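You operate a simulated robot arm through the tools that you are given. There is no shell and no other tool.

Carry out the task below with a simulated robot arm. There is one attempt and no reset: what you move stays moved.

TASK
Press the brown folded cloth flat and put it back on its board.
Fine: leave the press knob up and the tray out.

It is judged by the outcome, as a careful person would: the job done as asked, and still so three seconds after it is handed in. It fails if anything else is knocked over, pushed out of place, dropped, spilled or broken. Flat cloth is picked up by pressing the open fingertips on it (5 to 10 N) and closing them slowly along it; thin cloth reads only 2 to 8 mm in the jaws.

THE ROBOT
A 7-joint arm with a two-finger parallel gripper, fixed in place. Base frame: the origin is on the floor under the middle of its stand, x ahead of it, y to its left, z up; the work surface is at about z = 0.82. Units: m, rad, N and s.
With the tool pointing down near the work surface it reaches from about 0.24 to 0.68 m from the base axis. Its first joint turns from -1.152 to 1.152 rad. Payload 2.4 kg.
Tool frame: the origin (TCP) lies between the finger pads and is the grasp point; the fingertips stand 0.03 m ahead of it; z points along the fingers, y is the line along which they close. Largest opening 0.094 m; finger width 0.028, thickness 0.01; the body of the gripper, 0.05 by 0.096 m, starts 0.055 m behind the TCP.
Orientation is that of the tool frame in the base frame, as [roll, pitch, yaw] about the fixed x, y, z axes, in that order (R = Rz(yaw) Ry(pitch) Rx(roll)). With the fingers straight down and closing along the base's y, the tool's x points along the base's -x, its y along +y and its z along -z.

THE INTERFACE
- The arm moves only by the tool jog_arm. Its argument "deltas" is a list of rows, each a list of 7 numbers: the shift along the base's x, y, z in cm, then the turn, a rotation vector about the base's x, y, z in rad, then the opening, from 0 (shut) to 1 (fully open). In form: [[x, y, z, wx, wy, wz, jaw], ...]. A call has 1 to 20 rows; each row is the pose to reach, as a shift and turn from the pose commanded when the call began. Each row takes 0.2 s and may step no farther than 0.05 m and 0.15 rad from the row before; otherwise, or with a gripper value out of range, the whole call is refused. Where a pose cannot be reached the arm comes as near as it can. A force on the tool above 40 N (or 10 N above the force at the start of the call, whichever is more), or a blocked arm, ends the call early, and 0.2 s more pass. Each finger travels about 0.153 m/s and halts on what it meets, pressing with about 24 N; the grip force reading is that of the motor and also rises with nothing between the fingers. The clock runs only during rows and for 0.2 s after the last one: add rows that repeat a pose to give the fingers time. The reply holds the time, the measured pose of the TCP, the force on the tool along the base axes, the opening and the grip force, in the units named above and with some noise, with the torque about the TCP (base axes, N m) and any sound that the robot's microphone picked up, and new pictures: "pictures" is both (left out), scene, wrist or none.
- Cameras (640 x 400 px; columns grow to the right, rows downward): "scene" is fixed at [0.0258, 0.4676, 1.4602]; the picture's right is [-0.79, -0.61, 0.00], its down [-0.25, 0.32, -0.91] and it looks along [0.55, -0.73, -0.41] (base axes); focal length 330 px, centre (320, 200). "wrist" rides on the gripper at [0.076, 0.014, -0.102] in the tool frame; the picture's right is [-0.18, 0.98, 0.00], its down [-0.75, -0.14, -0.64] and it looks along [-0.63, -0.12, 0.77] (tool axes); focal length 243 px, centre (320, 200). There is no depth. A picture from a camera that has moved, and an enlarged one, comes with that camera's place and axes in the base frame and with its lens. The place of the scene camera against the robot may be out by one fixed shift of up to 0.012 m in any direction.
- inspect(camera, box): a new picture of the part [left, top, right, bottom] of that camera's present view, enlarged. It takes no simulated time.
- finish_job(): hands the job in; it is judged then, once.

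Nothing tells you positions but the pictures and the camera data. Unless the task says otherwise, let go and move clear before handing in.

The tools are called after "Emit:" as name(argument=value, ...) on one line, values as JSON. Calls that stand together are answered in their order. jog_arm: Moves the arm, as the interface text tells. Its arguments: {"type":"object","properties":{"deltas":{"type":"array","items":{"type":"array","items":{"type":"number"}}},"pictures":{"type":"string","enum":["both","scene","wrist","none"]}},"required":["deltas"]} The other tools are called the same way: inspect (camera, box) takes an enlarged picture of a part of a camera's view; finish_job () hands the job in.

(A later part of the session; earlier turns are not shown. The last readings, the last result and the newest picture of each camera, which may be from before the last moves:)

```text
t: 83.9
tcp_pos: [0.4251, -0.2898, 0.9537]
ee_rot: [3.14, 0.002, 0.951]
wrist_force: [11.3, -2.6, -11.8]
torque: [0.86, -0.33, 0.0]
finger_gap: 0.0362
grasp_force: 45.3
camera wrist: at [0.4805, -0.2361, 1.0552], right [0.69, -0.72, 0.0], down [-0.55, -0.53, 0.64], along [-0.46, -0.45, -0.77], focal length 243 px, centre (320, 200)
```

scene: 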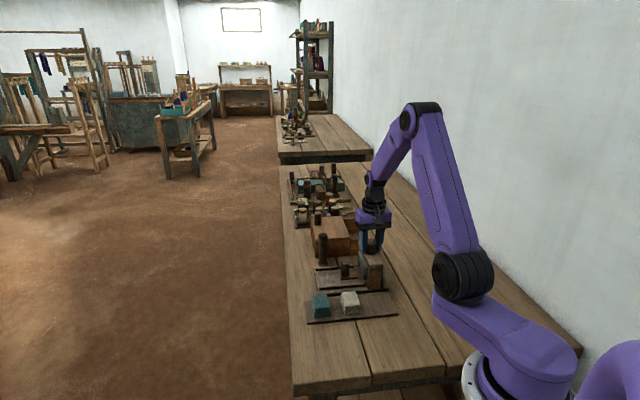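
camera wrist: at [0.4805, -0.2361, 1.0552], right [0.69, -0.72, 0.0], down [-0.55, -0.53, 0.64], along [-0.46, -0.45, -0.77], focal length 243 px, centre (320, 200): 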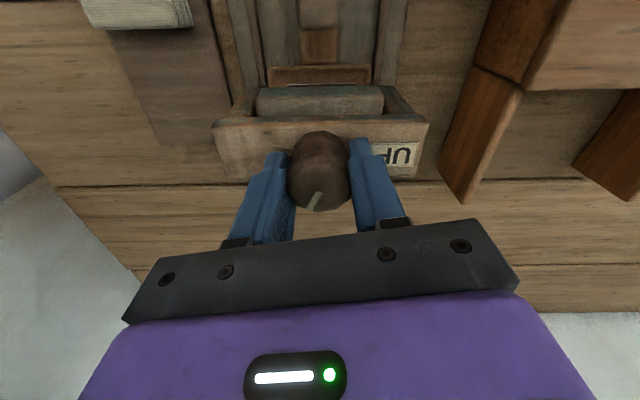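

Emit:
jog_arm(deltas=[[0, 0, 0, 0, 0, -0.05, 0.1], [0, 0, 0, 0, 0, -0.1, 0.1], [0, 0, 0, 0, 0, -0.1, 0.1]], pictures="wrist")

Emit:
inspect(camera="scene", box=[355, 245, 395, 285])

Emit:
inspect(camera="wrist", box=[220, 40, 460, 240])

```text
t: 84.7
tcp_pos: [0.4258, -0.2898, 0.9523]
ee_rot: [3.14, 0.002, 0.857]
wrist_force: [13.8, -2.1, -11.3]
torque: [-0.39, 0.29, 1.35]
finger_gap: 0.0365
grasp_force: 44.7
camera wrist: at [0.4856, -0.2417, 1.0551], right [0.62, -0.78, 0.0], down [-0.6, -0.47, 0.64], along [-0.5, -0.4, -0.77], focal length 243 px, centre (320, 200)
```

wrist: 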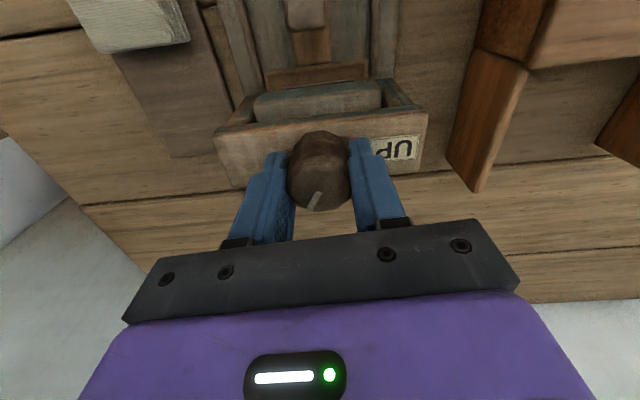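

```text
10.00 times, centred on (375, 265) of scene
camera zoom: at [0.0264, 0.4674, 1.4602], right [-0.79, -0.61, 0.0], down [-0.25, 0.32, -0.91], along [0.55, -0.73, -0.41], focal length 3302 px, centre (-230, -450)
```

zoom: 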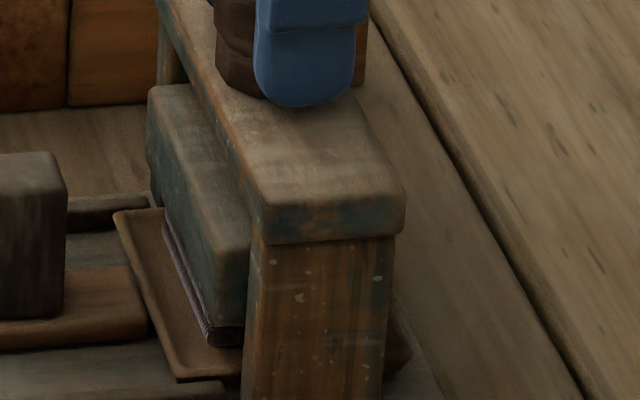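

```text
2.00 times, centred on (340, 140) of wrist
camera zoom: at [0.4856, -0.2417, 1.0551], right [0.62, -0.78, 0.0], down [-0.6, -0.47, 0.64], along [-0.5, -0.4, -0.77], focal length 485 px, centre (280, 320)
```

zoom: 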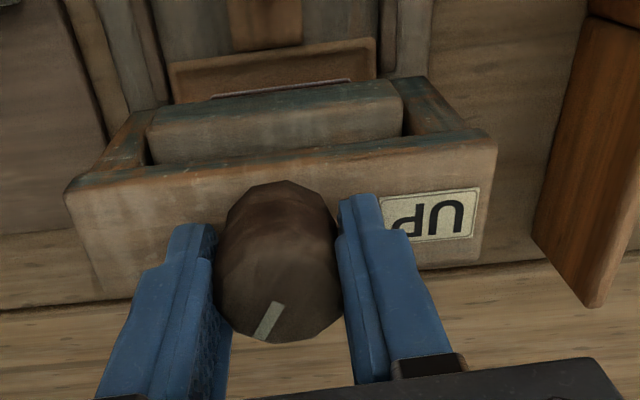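

It's firmly at the stop again at 1.35 N·m. Now I'll hold it down for about 12 seconds.

Emit:
jog_arm(deltas=[[0, 0, 0, 0, 0, 0, 0.1], [0, 0, 0, 0, 0, 0, 0.1], [0, 0, 0, 0, 0, 0, 0.1], [0, 0, 0, 0, 0, 0, 0.1], [0, 0, 0, 0, 0, 0, 0.1], [0, 0, 0, 0, 0, 0, 0.1], [0, 0, 0, 0, 0, 0, 0.1], [0, 0, 0, 0, 0, 0, 0.1], [0, 0, 0, 0, 0, 0, 0.1], [0, 0, 0, 0, 0, 0, 0.1], [0, 0, 0, 0, 0, 0, 0.1], [0, 0, 0, 0, 0, 0, 0.1], [0, 0, 0, 0, 0, 0, 0.1], [0, 0, 0, 0, 0, 0, 0.1], [0, 0, 0, 0, 0, 0, 0.1], [0, 0, 0, 0, 0, 0, 0.1], [0, 0, 0, 0, 0, 0, 0.1], [0, 0, 0, 0, 0, 0, 0.1], [0, 0, 0, 0, 0, 0, 0.1], [0, 0, 0, 0, 0, 0, 0.1]], pictures="none")

Emit:
jog_arm(deltas=[[0, 0, 0, 0, 0, 0, 0.1], [0, 0, 0, 0, 0, 0, 0.1], [0, 0, 0, 0, 0, 0, 0.1], [0, 0, 0, 0, 0, 0, 0.1], [0, 0, 0, 0, 0, 0, 0.1], [0, 0, 0, 0, 0, 0, 0.1], [0, 0, 0, 0, 0, 0, 0.1], [0, 0, 0, 0, 0, 0, 0.1], [0, 0, 0, 0, 0, 0, 0.1], [0, 0, 0, 0, 0, 0, 0.1], [0, 0, 0, 0, 0, 0, 0.1], [0, 0, 0, 0, 0, 0, 0.1], [0, 0, 0, 0, 0, 0, 0.1], [0, 0, 0, 0, 0, 0, 0.1], [0, 0, 0, 0, 0, 0, 0.1], [0, 0, 0, 0, 0, 0, 0.1], [0, 0, 0, 0, 0, 0, 0.1], [0, 0, 0, 0, 0, 0, 0.1], [0, 0, 0, 0, 0, 0, 0.1], [0, 0, 0, 0, 0, 0, 0.1]], pictures="none")

Emit:
jog_arm(deltas=[[0, 0, 0, 0, 0, 0, 0.1], [0, 0, 0, 0, 0, 0, 0.1], [0, 0, 0, 0, 0, 0, 0.1], [0, 0, 0, 0, 0, 0, 0.1], [0, 0, 0, 0, 0, 0, 0.1], [0, 0, 0, 0, 0, 0, 0.1], [0, 0, 0, 0, 0, 0, 0.1], [0, 0, 0, 0, 0, 0, 0.1], [0, 0, 0, 0, 0, 0, 0.1], [0, 0, 0, 0, 0, 0, 0.1], [0, 0, 0, 0, 0, 0, 0.1], [0, 0, 0, 0, 0, 0, 0.1], [0, 0, 0, 0, 0, 0, 0.1], [0, 0, 0, 0, 0, 0, 0.1], [0, 0, 0, 0, 0, 0, 0.1], [0, 0, 0, 0, 0, 0, 0.1], [0, 0, 0, 0, 0, 0, 0.1], [0, 0, 0, 0, 0, 0, 0.1], [0, 0, 0, 0, 0, 0, 0.1], [0, 0, 0, 0, 0, 0, 0.1]], pictures="scene")

Emit:
inspect(camera="scene", box=[355, 245, 395, 285])

```text
t: 88.9
tcp_pos: [0.4249, -0.2893, 0.9519]
ee_rot: [3.141, 0.001, 0.851]
wrist_force: [16.7, -3.3, 0.1]
torque: [0.16, -0.02, 1.04]
finger_gap: 0.0362
grasp_force: 45.0
```

```text
t: 93.1
tcp_pos: [0.4245, -0.2896, 0.9535]
ee_rot: [3.14, 0.002, 0.853]
wrist_force: [17.3, -2.4, 4.3]
torque: [0.11, 0.01, 0.9]
finger_gap: 0.0364
grasp_force: 44.9
```

```text
t: 97.3
tcp_pos: [0.4241, -0.2886, 0.9521]
ee_rot: [3.14, 0.001, 0.852]
wrist_force: [18.0, -3.2, 4.3]
torque: [0.13, -0.06, 0.78]
finger_gap: 0.0364
grasp_force: 44.7
```

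scene: 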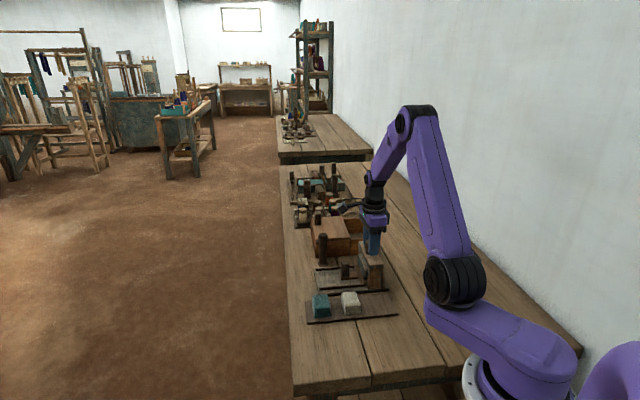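

```text
10.00 times, centred on (375, 265) of scene
camera zoom: at [0.0263, 0.4675, 1.4602], right [-0.79, -0.61, 0.0], down [-0.25, 0.32, -0.91], along [0.55, -0.73, -0.41], focal length 3302 px, centre (-230, -450)
```

zoom: 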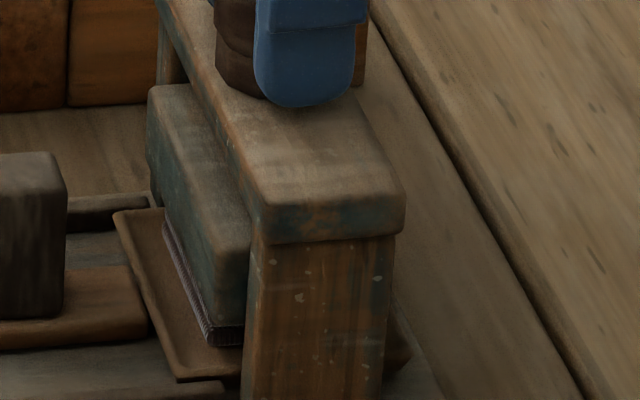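

Held for over 12 s. I'll turn back up now and check whether the cloth stays flat this time.

Emit:
jog_arm(deltas=[[0.03, 0, 0, 0, 0, 0.08, 0.1], [0.03, 0, 0, 0, 0, 0.16, 0.1], [0.03, 0, 0, 0, 0, 0.24, 0.1], [0.03, 0, 0, 0, 0, 0.32, 0.1], [0.03, 0, 0, 0, 0, 0.4, 0.1], [0.03, 0, 0, 0, 0, 0.48, 0.1], [0.03, 0, 0, 0, 0, 0.56, 0.1], [0.03, 0, 0, 0, 0, 0.64, 0.1], [0.03, 0, 0, 0, 0, 0.72, 0.1], [0.03, 0, 0, 0, 0, 0.8, 0.1], [0.03, 0, 0, 0, 0, 0.8, 0.1]], pictures="scene")

Emit:
inspect(camera="scene", box=[355, 245, 395, 285])

```text
t: 99.7
tcp_pos: [0.4236, -0.2899, 0.9525]
ee_rot: [3.139, 0.002, 1.653]
wrist_force: [12.3, -9.4, 5.7]
torque: [0.74, 0.47, 0.01]
finger_gap: 0.0362
grasp_force: 44.6
```

scene: 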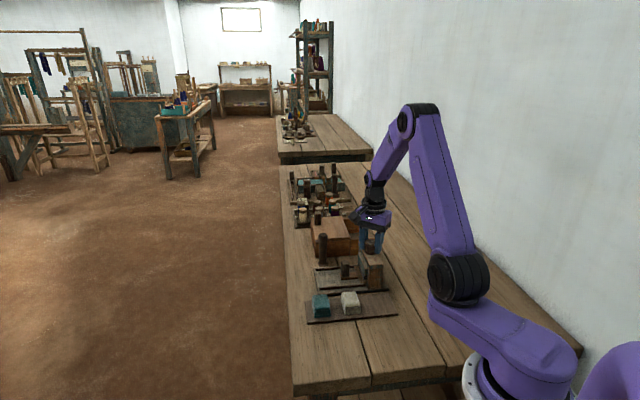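

```text
10.00 times, centred on (375, 265) of scene
camera zoom: at [0.0261, 0.4673, 1.4602], right [-0.79, -0.61, 0.0], down [-0.25, 0.32, -0.91], along [0.55, -0.73, -0.41], focal length 3302 px, centre (-230, -450)
```

zoom: 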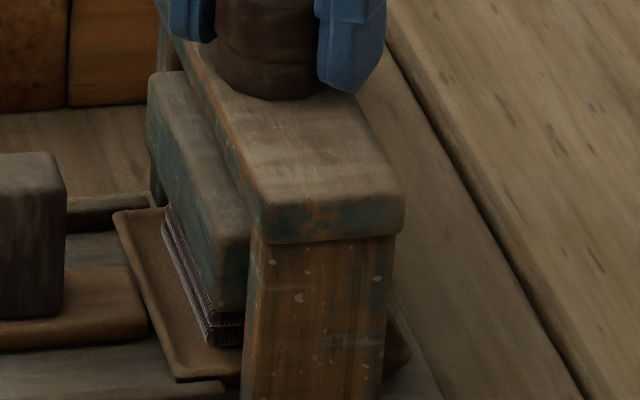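

Emit:
inspect(camera="scene", box=[366, 263, 384, 281])

Emit:
inspect(camera="wrist", box=[240, 30, 420, 160])

```text
16.00 times, centred on (375, 272) of scene
camera zoom: at [0.0261, 0.4673, 1.4602], right [-0.79, -0.61, 0.0], down [-0.25, 0.32, -0.91], along [0.55, -0.73, -0.41], focal length 5283 px, centre (-560, -952)
```

zoom: 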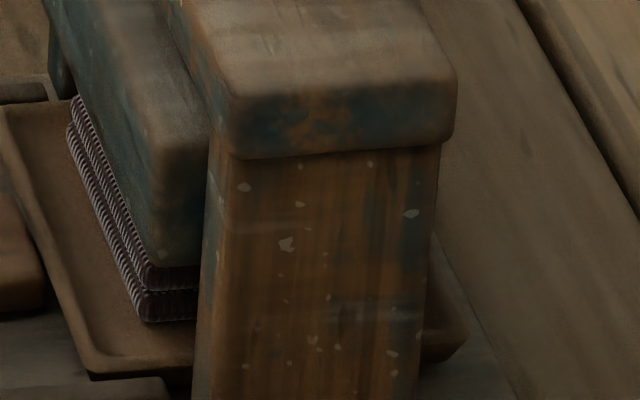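

```text
3.08 times, centred on (330, 95) of wrist
camera zoom: at [0.4321, -0.2127, 1.0551], right [0.99, -0.1, 0.0], down [-0.08, -0.76, 0.64], along [-0.07, -0.64, -0.77], focal length 746 px, centre (289, 523)
```

zoom: 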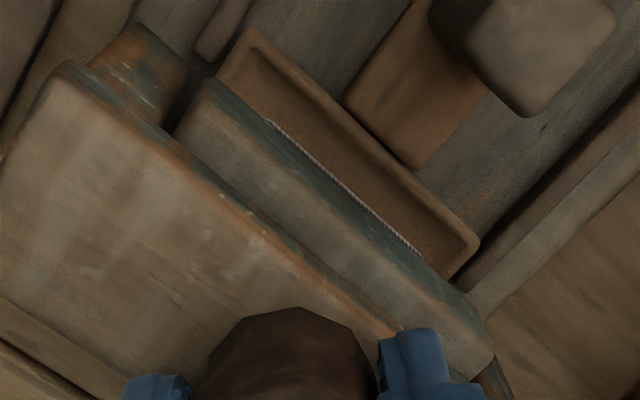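

The platen seems to pass over the layers and nothing has visibly changed yet. I'll turn the knob all the way back to UP and look at the cloth properly.

Emit:
jog_arm(deltas=[[0.03, -0.03, 0, 0, 0, 0.08, 0.1], [0.03, -0.03, 0, 0, 0, 0.18, 0.1], [0.03, -0.03, 0, 0, 0, 0.28, 0.1], [0.03, -0.03, 0, 0, 0, 0.38, 0.1], [0.03, -0.03, 0, 0, 0, 0.48, 0.1], [0.03, -0.03, 0, 0, 0, 0.58, 0.1], [0.03, -0.03, 0, 0, 0, 0.68, 0.1], [0.03, -0.03, 0, 0, 0, 0.78, 0.1], [0.03, -0.03, 0, 0, 0, 0.88, 0.1], [0.03, -0.03, 0, 0, 0, 0.98, 0.1], [0.03, -0.03, 0, 0, 0, 1.08, 0.1], [0.03, -0.03, 0, 0, 0, 1.14, 0.1], [0.03, -0.03, 0, 0, 0, 1.14, 0.1]])

Emit:
inspect(camera="scene", box=[355, 245, 395, 285])

Emit:
inspect(camera="wrist", box=[220, 60, 440, 240])

```text
t: 102.5
tcp_pos: [0.4239, -0.2894, 0.9523]
ee_rot: [-3.141, 0.001, 2.792]
wrist_force: [-10.2, -2.8, 25.0]
torque: [-0.06, 0.01, 0.01]
finger_gap: 0.0362
grasp_force: 44.8
camera wrist: at [0.3569, -0.251, 1.0552], right [0.51, 0.86, 0.0], down [0.66, -0.39, 0.64], along [0.55, -0.33, -0.77], focal length 243 px, centre (320, 200)
```

scene: 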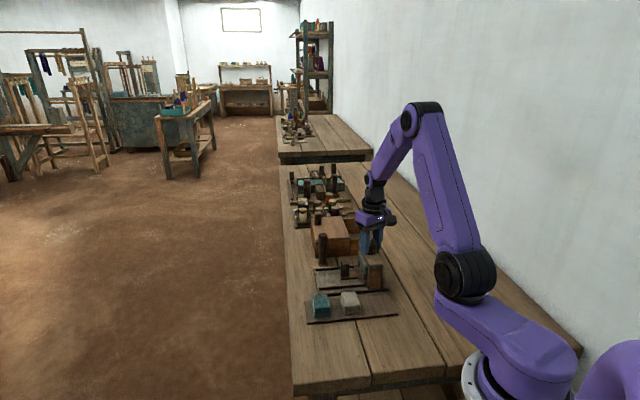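
wrist: 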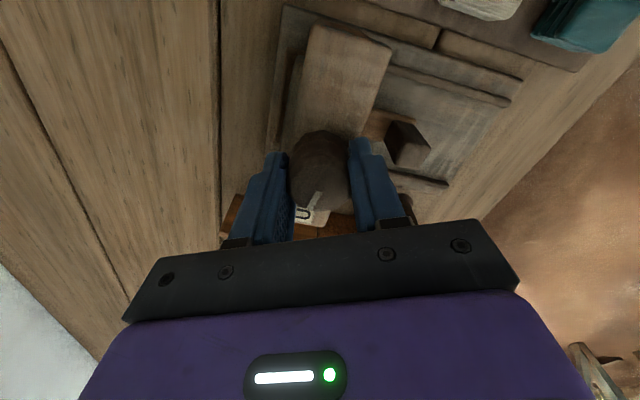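

```text
10.00 times, centred on (375, 265) of scene
camera zoom: at [0.0252, 0.4677, 1.4601], right [-0.79, -0.61, 0.0], down [-0.25, 0.32, -0.91], along [0.55, -0.73, -0.41], focal length 3302 px, centre (-230, -450)
```

zoom: 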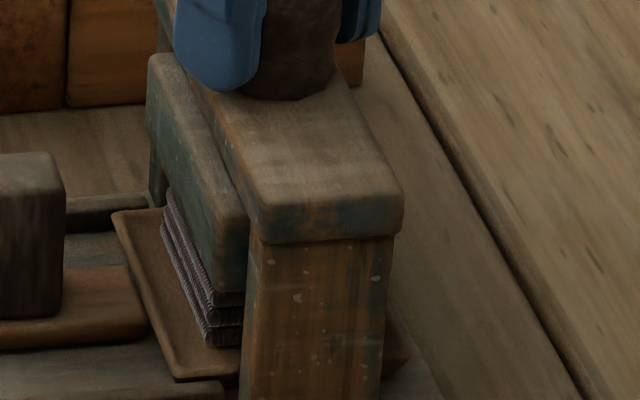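

```text
2.22 times, centred on (330, 150) of wrist
camera zoom: at [0.3569, -0.251, 1.0552], right [0.51, 0.86, 0.0], down [0.66, -0.39, 0.64], along [0.55, -0.33, -0.77], focal length 539 px, centre (298, 311)
```

zoom: 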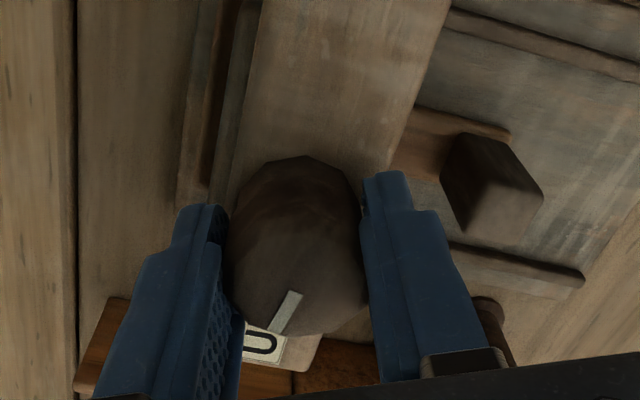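

Emit:
jog_arm(deltas=[[-0.02, 0, 0.06, 0, 0, 0.04, 0.1], [-0.02, 0, 0.06, 0, 0, 0.08, 0.1], [-0.02, 0, 0.06, 0, 0, 0.12, 0.1], [-0.02, 0, 0.06, 0, 0, 0.12, 0.1]], pictures="wrist")

Emit:
inspect(camera="wrist", box=[220, 60, 440, 240])

```text
t: 103.5
tcp_pos: [0.4235, -0.29, 0.9517]
ee_rot: [3.141, 0.0, 2.912]
wrist_force: [-10.7, -6.0, 5.0]
torque: [-0.44, -0.87, -0.02]
finger_gap: 0.0361
grasp_force: 45.3
camera wrist: at [0.3527, -0.2593, 1.0553], right [0.4, 0.92, 0.0], down [0.7, -0.31, 0.64], along [0.59, -0.26, -0.77], focal length 243 px, centre (320, 200)
```

wrist: 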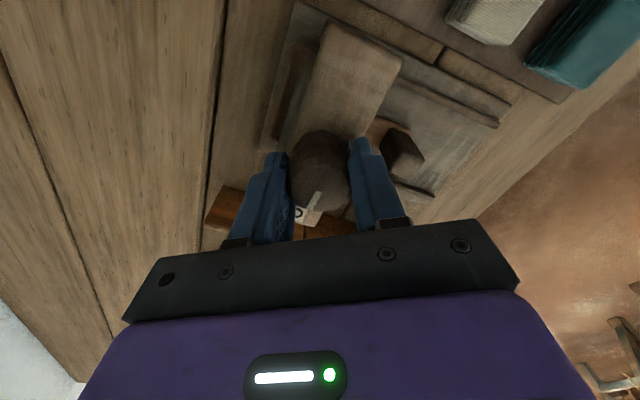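

```text
2.22 times, centred on (330, 150) of wrist
camera zoom: at [0.3527, -0.2593, 1.0553], right [0.4, 0.92, 0.0], down [0.7, -0.31, 0.64], along [0.59, -0.26, -0.77], focal length 539 px, centre (298, 311)
```

zoom: 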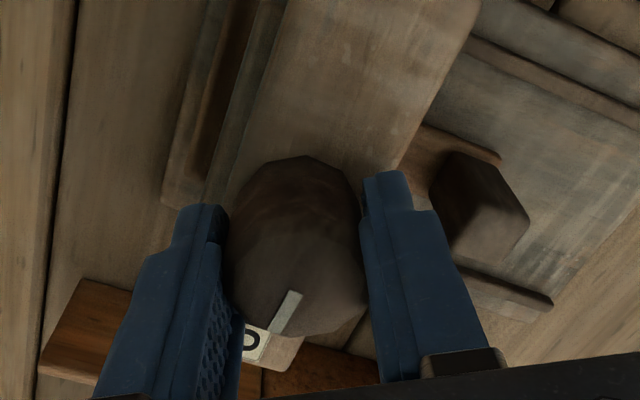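

Emit:
jog_arm(deltas=[[-0.02, -0.02, 0.02, 0, 0, 0.04, 0.1], [-0.02, -0.02, 0.02, 0, 0, 0.08, 0.1], [-0.02, -0.02, 0.02, 0, 0, 0.12, 0.1], [-0.02, -0.02, 0.02, 0, 0, 0.12, 0.1]], pictures="wrist")

Emit:
inspect(camera="wrist", box=[220, 60, 440, 240])

Emit:
inspect(camera="scene", box=[355, 240, 400, 285])

```text
t: 104.5
tcp_pos: [0.4233, -0.2885, 0.9535]
ee_rot: [3.138, 0.0, 3.03]
wrist_force: [-5.6, -5.8, -15.7]
torque: [-0.25, 0.04, -1.37]
finger_gap: 0.0363
grasp_force: 45.0
camera wrist: at [0.3495, -0.2681, 1.0555], right [0.29, 0.96, 0.0], down [0.73, -0.23, 0.64], along [0.61, -0.19, -0.77], focal length 243 px, centre (320, 200)
```

wrist: 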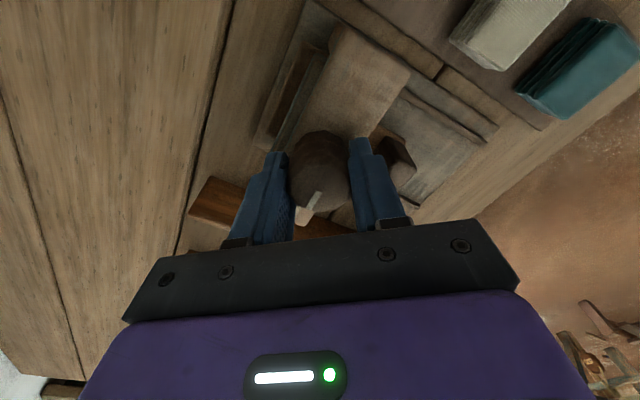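

```text
2.22 times, centred on (330, 150) of wrist
camera zoom: at [0.3495, -0.2681, 1.0555], right [0.29, 0.96, 0.0], down [0.73, -0.23, 0.64], along [0.61, -0.19, -0.77], focal length 539 px, centre (298, 311)
```

zoom: 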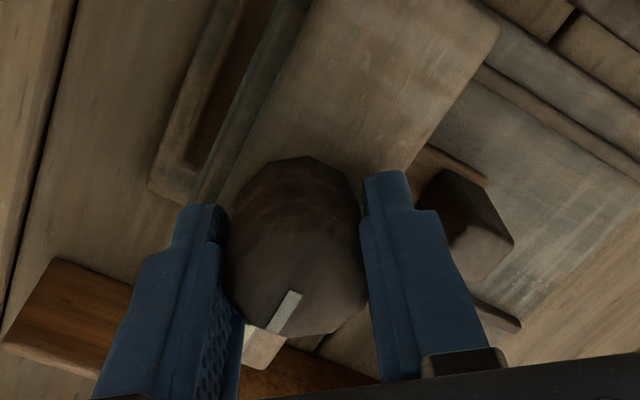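

```text
8.89 times, centred on (378, 262) of scene
camera zoom: at [0.0259, 0.4672, 1.4603], right [-0.79, -0.61, 0.0], down [-0.25, 0.32, -0.91], along [0.55, -0.73, -0.41], focal length 2935 px, centre (-191, -356)
```

zoom: 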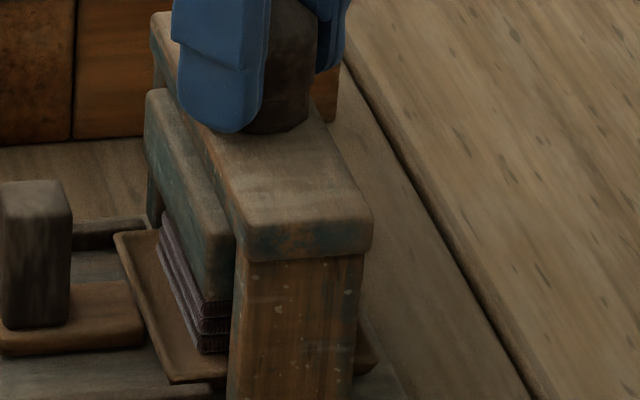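

The UP stop is reached. I'll ease the torque, release the knob and rise, then look at the tray and cloth.

Emit:
jog_arm(deltas=[[0, 0, 0, 0, 0, -0.05, 0.1], [0, 0, 0, 0, 0, -0.05, 0.3], [0, 0, 0, 0, 0, -0.05, 0.45], [0, 0, 0, 0, 0, -0.05, 0.55], [0, 0, 0, 0, 0, -0.05, 0.6], [0, 0, 1, 0, 0, -0.05, 0.6], [0, 0, 3, 0, 0, -0.05, 0.6], [0, 0, 5, 0, 0, -0.05, 0.6], [0, 0, 7, 0, 0, -0.05, 0.6], [0, 0, 7, 0, 0, -0.05, 0.6]])

Emit:
inspect(camera="scene", box=[345, 230, 400, 285])

```text
t: 106.7
tcp_pos: [0.4255, -0.2888, 1.0246]
ee_rot: [-3.142, 0.002, 2.981]
wrist_force: [0.0, 0.1, -0.1]
torque: [-0.01, 0.0, -0.05]
finger_gap: 0.0563
grasp_force: 0.1
camera wrist: at [0.3509, -0.2636, 1.1266], right [0.34, 0.94, 0.0], down [0.72, -0.26, 0.64], along [0.61, -0.22, -0.77], focal length 243 px, centre (320, 200)
```

scene: 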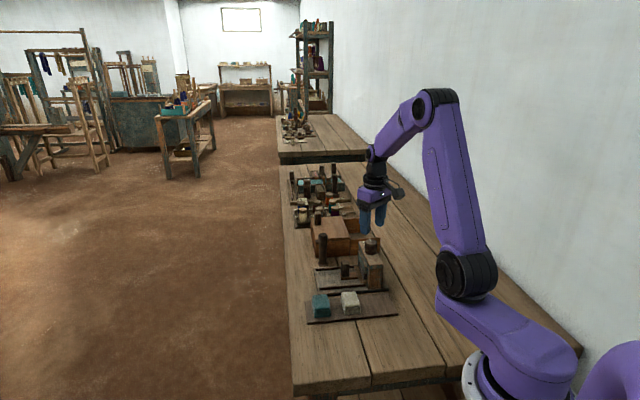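
wrist: 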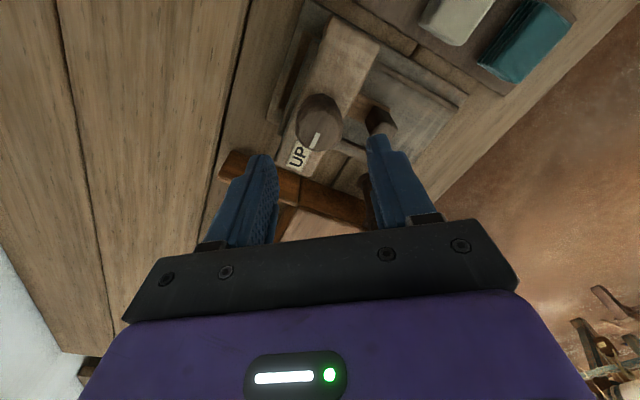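

```text
7.27 times, centred on (372, 258) of scene
camera zoom: at [0.0258, 0.4676, 1.4602], right [-0.79, -0.61, 0.0], down [-0.25, 0.32, -0.91], along [0.55, -0.73, -0.41], focal length 2401 px, centre (-62, -218)
```

zoom: 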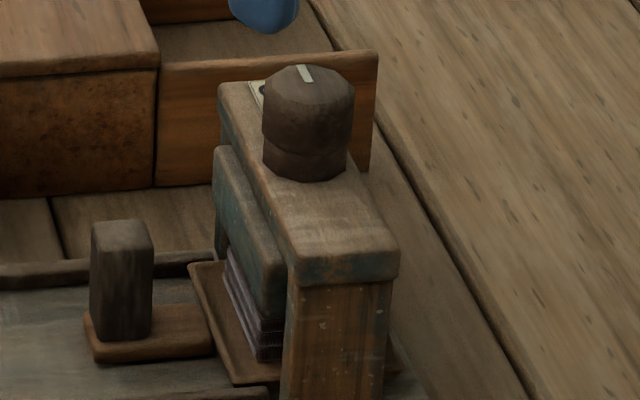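

The knob reads UP again, but the cloth looks unchanged. After feeling the stop I backed the tray out 2–3 mm before releasing it, so it may not have been fully home. I'll go back to the handle and seat the tray properly.

Emit:
jog_arm(deltas=[[1, 1, 0, 0, 0, -0.125, 0.55], [2, 2, 0, 0, 0, -0.25, 0.5], [3, 3, 0, 0, 0, -0.375, 0.48], [4, 4, 0, 0, 0, -0.5, 0.48], [5.03, 5.12, 0, 0, 0, -0.625, 0.48], [5.03, 5.12, 0, 0, 0, -0.625, 0.48], [5.03, 5.12, -2, 0, 0, -0.625, 0.48], [5.03, 5.12, -3, 0, 0, -0.625, 0.48], [5.03, 5.12, -3, 0, 0, -0.625, 0.48]])

Emit:
inspect(camera="wrist", box=[120, 40, 420, 240])

```text
t: 108.7
tcp_pos: [0.4745, -0.2384, 0.9941]
ee_rot: [-3.141, 0.003, 2.356]
wrist_force: [-0.1, -0.8, 1.1]
torque: [-0.03, 0.03, -0.01]
finger_gap: 0.0449
grasp_force: 0.0
camera wrist: at [0.4301, -0.1743, 1.0964], right [0.82, 0.57, 0.0], down [0.43, -0.63, 0.64], along [0.36, -0.53, -0.77], focal length 243 px, centre (320, 200)
```

scene: 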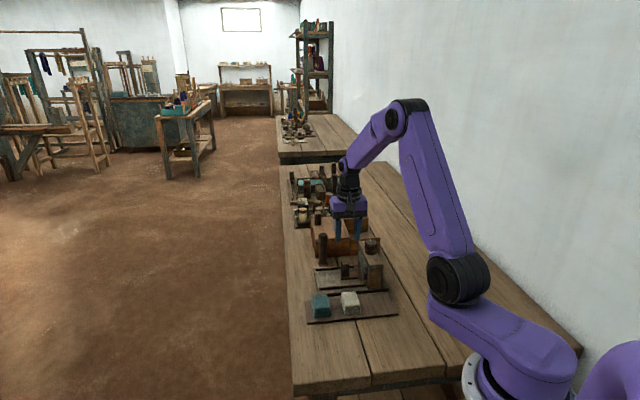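
wrist: 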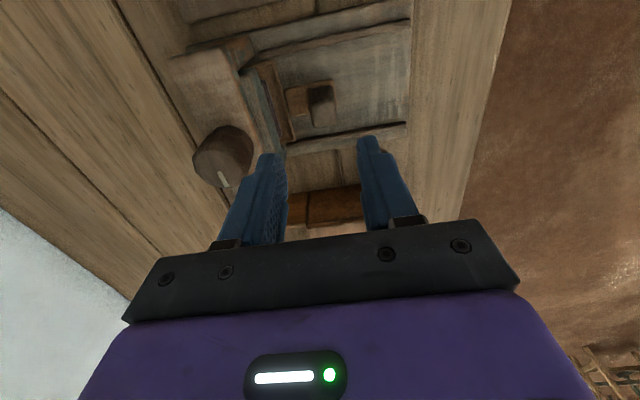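

```text
2.00 times, centred on (270, 140) of wrist
camera zoom: at [0.4301, -0.1743, 1.0964], right [0.82, 0.57, 0.0], down [0.43, -0.63, 0.64], along [0.36, -0.53, -0.77], focal length 485 px, centre (420, 320)
```

zoom: 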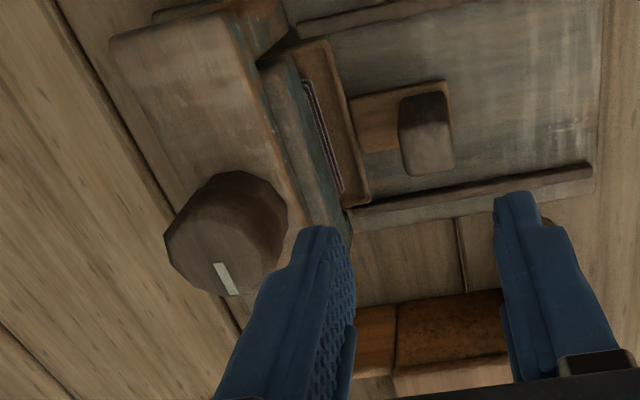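

Emit:
jog_arm(deltas=[[0.3, 0.3, -2, 0, 0, 0, 0.48], [0.3, 0.3, -4, 0, 0, 0, 0.48], [0.3, 0.3, -6, 0, 0, 0, 0.48], [0.3, 0.3, -8, 0, 0, 0, 0.48], [0.3, 0.3, -9.5, 0, 0, 0, 0.48], [0.3, 0.3, -10.4, 0, 0, 0, 0.48], [0.3, 0.3, -10.4, 0, 0, 0, 0.42], [0.3, 0.3, -10.4, 0, 0, 0, 0.36], [0.3, 0.3, -10.4, 0, 0, 0, 0.3], [0.3, 0.3, -10.4, 0, 0, 0, 0.26], [0.3, 0.3, -10.4, 0, 0, 0, 0.22], [0.3, 0.3, -10.4, 0, 0, 0, 0.15], [0.3, 0.3, -10.4, 0, 0, 0, 0.15]], pictures="wrist")

```text
t: 111.5
tcp_pos: [0.477, -0.2359, 0.8894]
ee_rot: [3.141, 0.002, 2.355]
wrist_force: [-0.5, -0.7, -1.5]
torque: [-0.03, 0.0, -0.01]
finger_gap: 0.0233
grasp_force: 44.6
camera wrist: at [0.4331, -0.1726, 0.992], right [0.82, 0.57, 0.0], down [0.43, -0.63, 0.64], along [0.36, -0.53, -0.77], focal length 243 px, centre (320, 200)
```

wrist: 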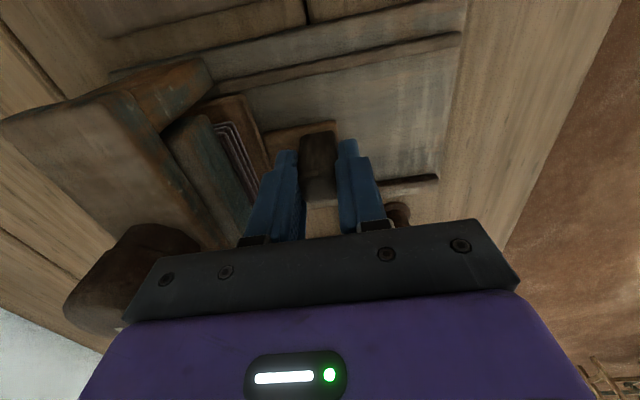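

Emit:
jog_arm(deltas=[[-0.07, -0.07, 0, 0, 0, 0, 0.1], [-0.14, -0.14, 0, 0, 0, 0, 0.1], [-0.21, -0.21, 0, 0, 0, 0, 0.1], [-0.28, -0.28, 0, 0, 0, 0, 0.1]], pictures="none")

```text
t: 112.5
tcp_pos: [0.477, -0.2374, 0.8897]
ee_rot: [3.139, 0.003, 2.359]
wrist_force: [16.9, 2.5, -9.7]
torque: [0.48, 0.47, -0.28]
finger_gap: 0.0235
grasp_force: 45.3
```

Emit:
jog_arm(deltas=[[-0.05, -0.05, 0.03, 0, 0, 0, 0.1], [-0.1, -0.1, 0.03, 0, 0, 0, 0.1], [-0.14, -0.14, 0.03, 0, 0, 0, 0.1], [-0.14, -0.14, 0.03, 0, 0, 0, 0.1]])

Emit:
inspect(camera="wrist", box=[60, 40, 340, 240])

Emit:
inspect(camera="scene", box=[345, 230, 400, 285])

```text
t: 113.5
tcp_pos: [0.4762, -0.2369, 0.8899]
ee_rot: [3.138, 0.003, 2.361]
wrist_force: [27.6, 16.6, -6.6]
torque: [0.13, -0.2, -0.31]
finger_gap: 0.0236
grasp_force: 45.1
camera wrist: at [0.4316, -0.1736, 0.9918], right [0.82, 0.57, 0.0], down [0.43, -0.63, 0.64], along [0.37, -0.53, -0.76], focal length 243 px, centre (320, 200)
```

scene: 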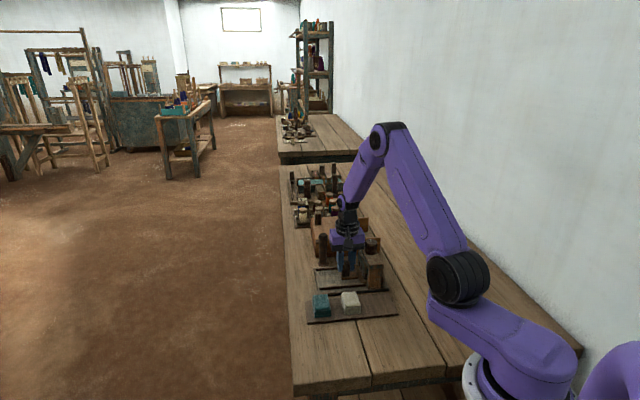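
wrist: 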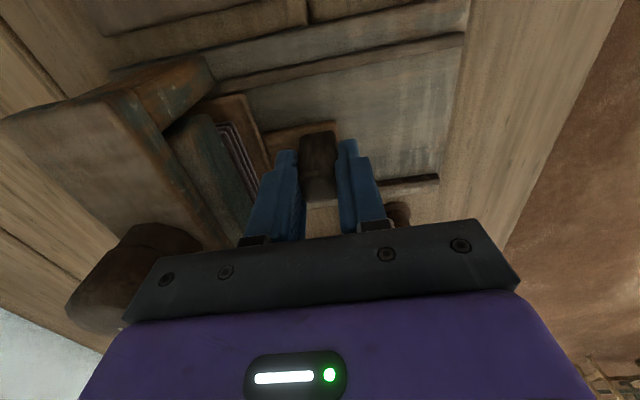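

```text
2.00 times, centred on (200, 140) of wrist
camera zoom: at [0.4316, -0.1736, 0.9918], right [0.82, 0.57, 0.0], down [0.43, -0.63, 0.64], along [0.37, -0.53, -0.76], focal length 485 px, centre (560, 320)
```

zoom: 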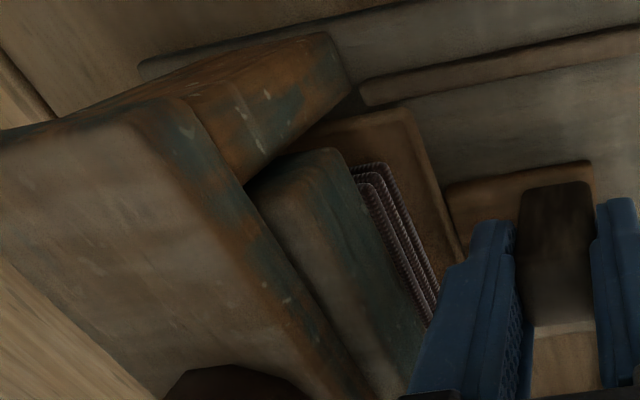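

```text
7.27 times, centred on (372, 258) of scene
camera zoom: at [0.0266, 0.4679, 1.46], right [-0.79, -0.61, 0.0], down [-0.25, 0.32, -0.91], along [0.55, -0.73, -0.41], focal length 2401 px, centre (-62, -218)
```

zoom: 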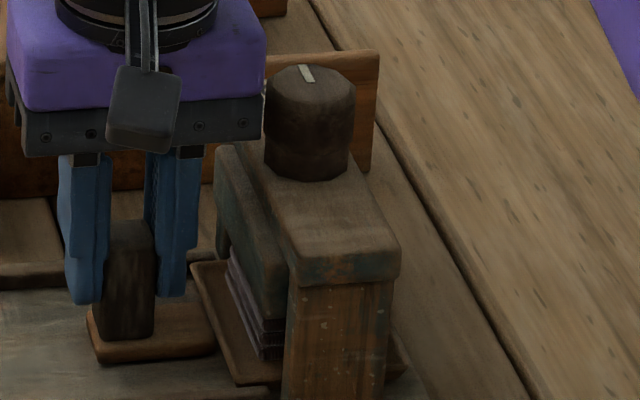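

Emit:
inspect(camera="wrist", box=[180, 90, 280, 220])

Emit:
inspect(camera="scene", box=[360, 250, 390, 285])

```text
3.08 times, centred on (230, 155) of wrist
camera zoom: at [0.4316, -0.1736, 0.9918], right [0.82, 0.57, 0.0], down [0.43, -0.63, 0.64], along [0.37, -0.53, -0.76], focal length 746 px, centre (597, 338)
```

zoom: 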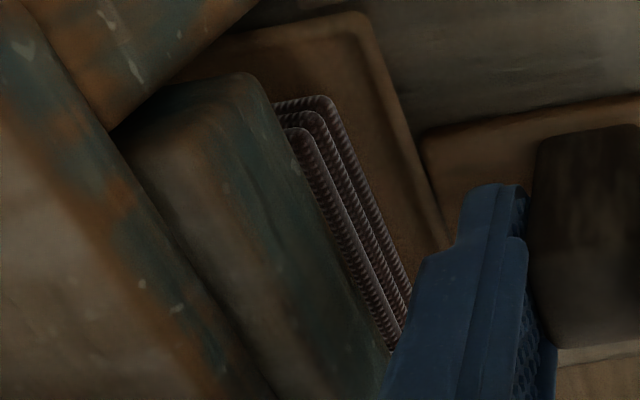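

```text
11.43 times, centred on (375, 268) of scene
camera zoom: at [0.0266, 0.4679, 1.46], right [-0.79, -0.61, 0.0], down [-0.25, 0.32, -0.91], along [0.55, -0.73, -0.41], focal length 3774 px, centre (-309, -571)
```

zoom: 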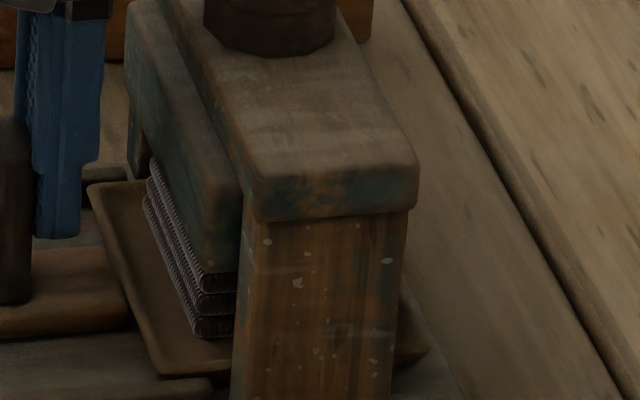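

The tray is now seated hard against its stop at 31 N. I'll open the jaws without pulling back and rise.

Emit:
jog_arm(deltas=[[0, 0, 0, 0, 0, 0, 0.25], [0, 0, 0, 0, 0, 0, 0.35], [0, 0, 0, 0, 0, 0, 0.42], [0.1, 0.1, 0, 0, 0, 0, 0.45], [0.2, 0.2, 1, 0, 0, 0, 0.45], [0.2, 0.2, 3, 0, 0, 0, 0.45], [0.2, 0.2, 6, 0, 0, 0, 0.45], [0.2, 0.2, 9, 0, 0, 0, 0.45], [0.2, 0.2, 11, 0, 0, 0, 0.5], [0.2, 0.2, 11, 0, 0, 0, 0.5]])

Emit:
inspect(camera="wrist", box=[120, 40, 420, 240])

```text
t: 115.7
tcp_pos: [0.4765, -0.2373, 0.9991]
ee_rot: [3.141, 0.002, 2.358]
wrist_force: [0.4, -0.1, 0.5]
torque: [0.01, 0.02, -0.01]
finger_gap: 0.0469
grasp_force: 0.0
camera wrist: at [0.4312, -0.1743, 1.1016], right [0.82, 0.57, 0.0], down [0.43, -0.63, 0.64], along [0.36, -0.53, -0.77], focal length 243 px, centre (320, 200)
```

scene: 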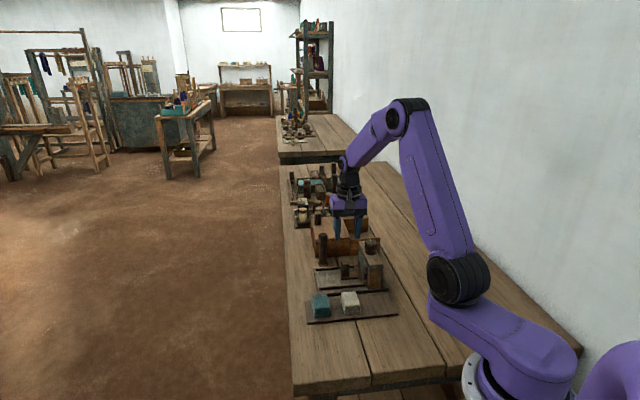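
wrist: 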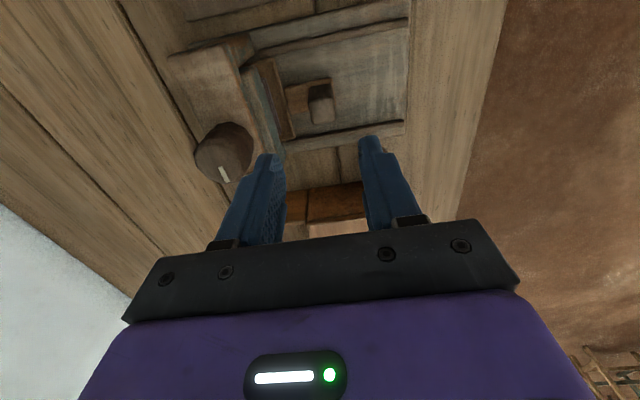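

```text
2.00 times, centred on (270, 140) of wrist
camera zoom: at [0.4312, -0.1743, 1.1016], right [0.82, 0.57, 0.0], down [0.43, -0.63, 0.64], along [0.36, -0.53, -0.77], focal length 485 px, centre (420, 320)
```

zoom: 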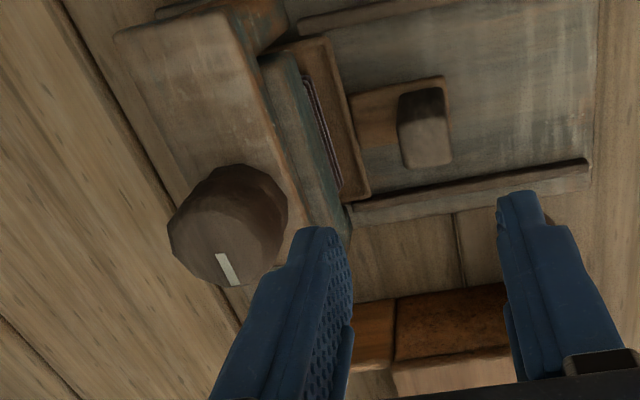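

The post still measures at d ≈ 0.171. The resistance could have been the gripper body meeting the knob instead of the tray reaching its stop. To check, I'll push the post's outer face with closed fingers, which keeps the body well clear of the knob.

Emit:
jog_arm(deltas=[[1.3, 1.3, 0, 0, 0, 0, 0.2], [2.6, 2.6, 0, 0, 0, 0, 0], [2.6, 2.6, 0, 0, 0, 0, 0], [2.6, 2.6, -3, 0, 0, 0, 0], [2.6, 2.6, -6, 0, 0, 0, 0], [2.6, 2.6, -9, 0, 0, 0, 0], [2.6, 2.6, -11, 0, 0, 0, 0], [2.6, 2.6, -11.5, 0, 0, 0, 0], [2.6, 2.6, -11.5, 0, 0, 0, 0]])

Emit:
inspect(camera="wrist", box=[160, 40, 440, 240])

Emit:
inspect(camera="scene", box=[310, 230, 400, 290])

```text
t: 117.7
tcp_pos: [0.5, -0.2113, 0.8856]
ee_rot: [-3.141, 0.001, 2.354]
wrist_force: [0.0, -0.2, -0.9]
torque: [0.0, 0.03, 0.0]
finger_gap: 0.0001
grasp_force: 23.9
camera wrist: at [0.4572, -0.1482, 0.9871], right [0.82, 0.57, 0.0], down [0.43, -0.63, 0.64], along [0.36, -0.53, -0.77], focal length 243 px, centre (320, 200)
```

scene: 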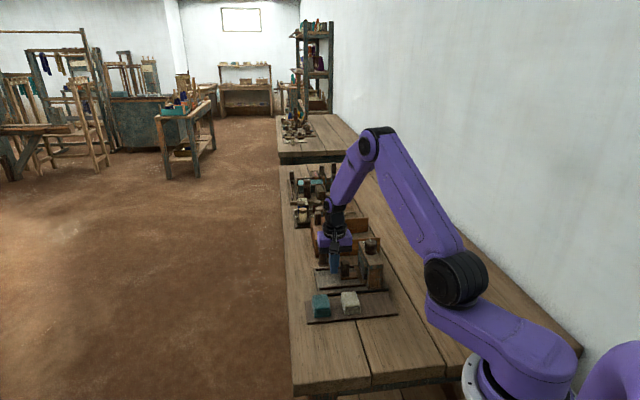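
wrist: 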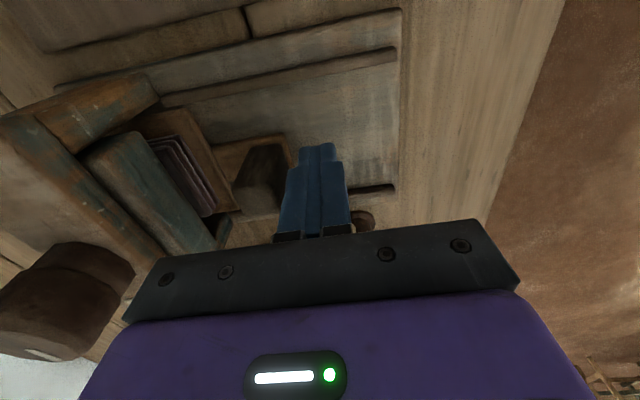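

```text
2.00 times, centred on (300, 140) of wrist
camera zoom: at [0.4572, -0.1482, 0.9871], right [0.82, 0.57, 0.0], down [0.43, -0.63, 0.64], along [0.36, -0.53, -0.77], focal length 485 px, centre (360, 320)
```

zoom: 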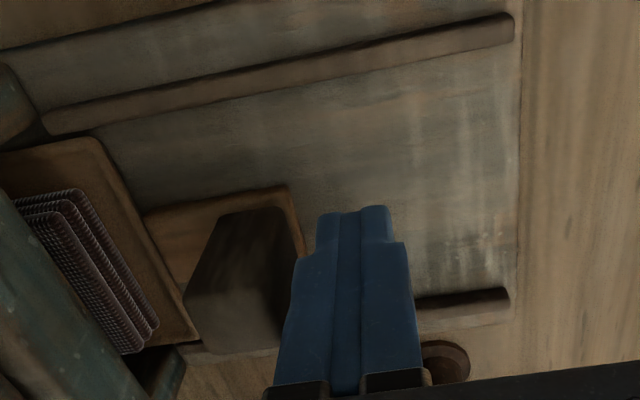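

```text
6.67 times, centred on (355, 260) of scene
camera zoom: at [0.0258, 0.4676, 1.4602], right [-0.79, -0.61, 0.0], down [-0.25, 0.32, -0.91], along [0.55, -0.73, -0.41], focal length 2201 px, centre (87, -200)
```

zoom: 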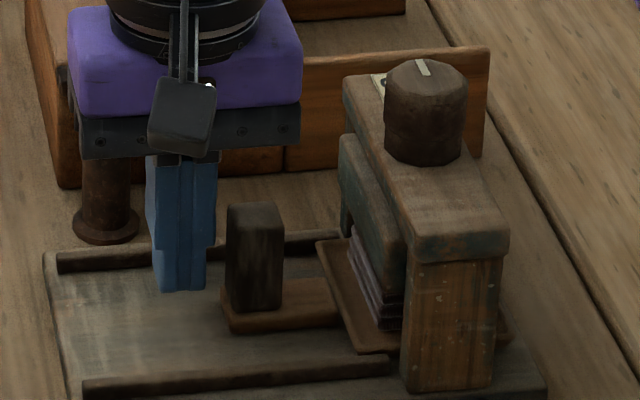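

Emit:
jog_arm(deltas=[[-0.3, -0.3, 0, 0, 0, 0, 0], [-0.6, -0.6, 0, 0, 0, 0, 0], [-0.8, -0.8, 0, 0, 0, 0, 0], [-0.9, -0.9, 0, 0, 0, 0, 0], [-1.0, -1.0, 0, 0, 0, 0, 0]], pictures="none")

```text
t: 118.9
tcp_pos: [0.4938, -0.2181, 0.8858]
ee_rot: [3.14, 0.003, 2.362]
wrist_force: [18.9, 16.9, -1.7]
torque: [-0.03, 0.05, 0.02]
finger_gap: 0.0
grasp_force: 24.0
```

Contact gives 25 N here with the gripper body far from the knob, so something real is resisting. Comparing the tray's overhang on the two sides of the press, it looks about 5 mm short of centred. I'll push a little harder, staying under the limit, and watch whether it moves.

Emit:
jog_arm(deltas=[[-0.08, -0.08, 0, 0, 0, 0, 0], [-0.16, -0.16, 0, 0, 0, 0, 0], [-0.16, -0.16, 0, 0, 0, 0, 0]])

Emit:
inspect(camera="scene", box=[350, 245, 400, 290])

Emit:
inspect(camera="wrist", box=[120, 60, 340, 240])

```text
t: 119.7
tcp_pos: [0.4943, -0.2186, 0.8848]
ee_rot: [3.14, 0.004, 2.366]
wrist_force: [29.4, 21.5, 2.6]
torque: [-0.08, 0.06, 0.12]
finger_gap: 0.0001
grasp_force: 23.9
camera wrist: at [0.4487, -0.1554, 0.9872], right [0.82, 0.57, 0.0], down [0.44, -0.63, 0.65], along [0.37, -0.53, -0.76], focal length 243 px, centre (320, 200)
```

scene: 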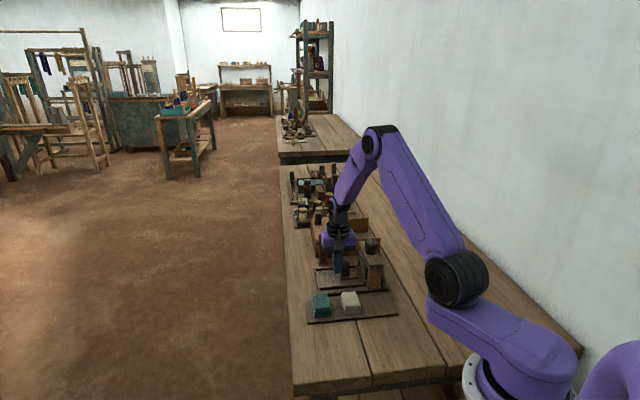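
wrist: 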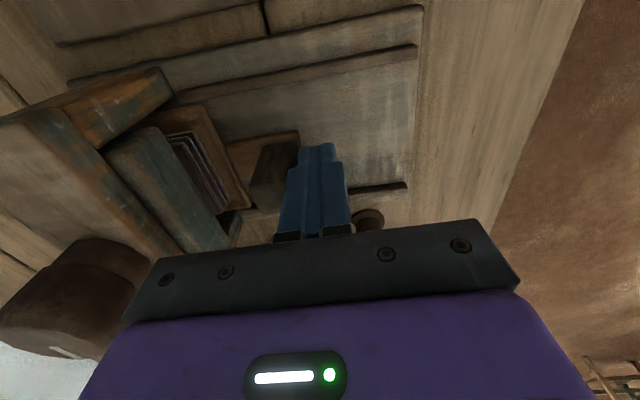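

```text
8.89 times, centred on (375, 268) of scene
camera zoom: at [0.0266, 0.4681, 1.46], right [-0.79, -0.61, 0.0], down [-0.25, 0.32, -0.91], along [0.55, -0.73, -0.41], focal length 2935 px, centre (-169, -400)
```

zoom: 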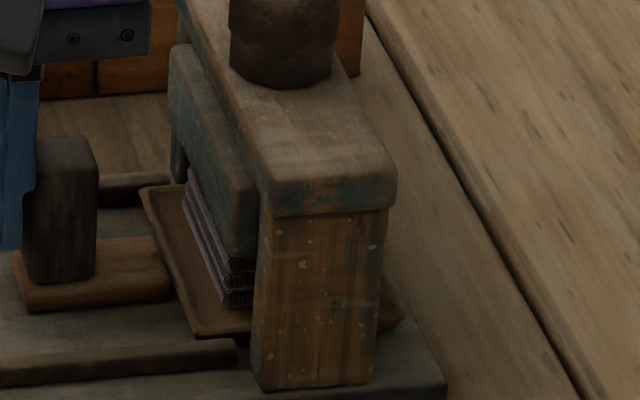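

```text
2.22 times, centred on (230, 150) of wrist
camera zoom: at [0.4487, -0.1554, 0.9872], right [0.82, 0.57, 0.0], down [0.44, -0.63, 0.65], along [0.37, -0.53, -0.76], focal length 539 px, centre (520, 311)
```

zoom: 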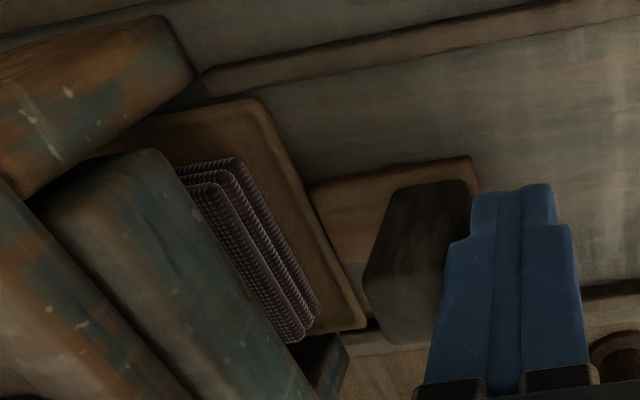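

Emit:
inspect(camera="wrist", box=[180, 120, 240, 200])

Emit:
inspect(camera="scene", box=[364, 258, 384, 280])

```text
5.00 times, centred on (210, 160) of wrist
camera zoom: at [0.4487, -0.1554, 0.9872], right [0.82, 0.57, 0.0], down [0.44, -0.63, 0.65], along [0.37, -0.53, -0.76], focal length 1213 px, centre (870, 400)
```

zoom: 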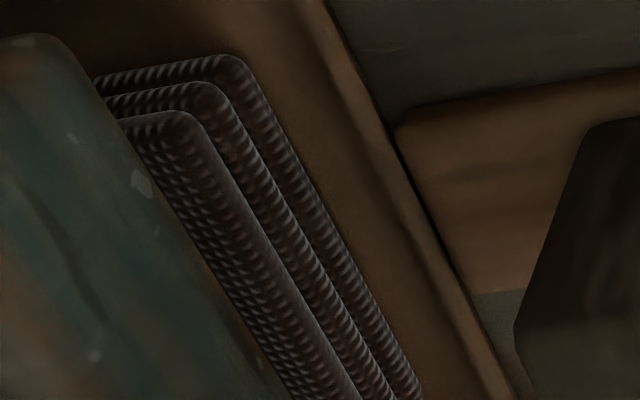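

```text
16.00 times, centred on (374, 269) of scene
camera zoom: at [0.0266, 0.4681, 1.46], right [-0.79, -0.61, 0.0], down [-0.25, 0.32, -0.91], along [0.55, -0.73, -0.41], focal length 5283 px, centre (-544, -904)
```

zoom: 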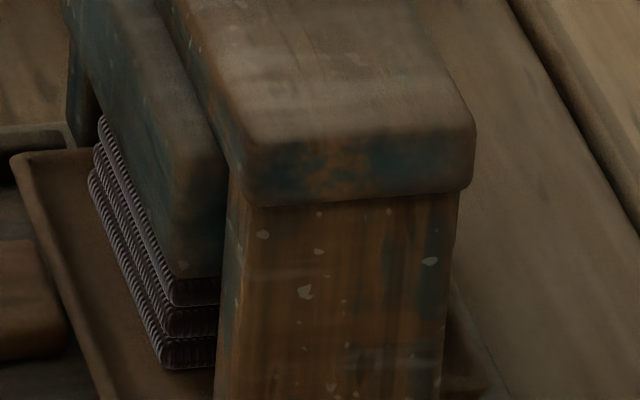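

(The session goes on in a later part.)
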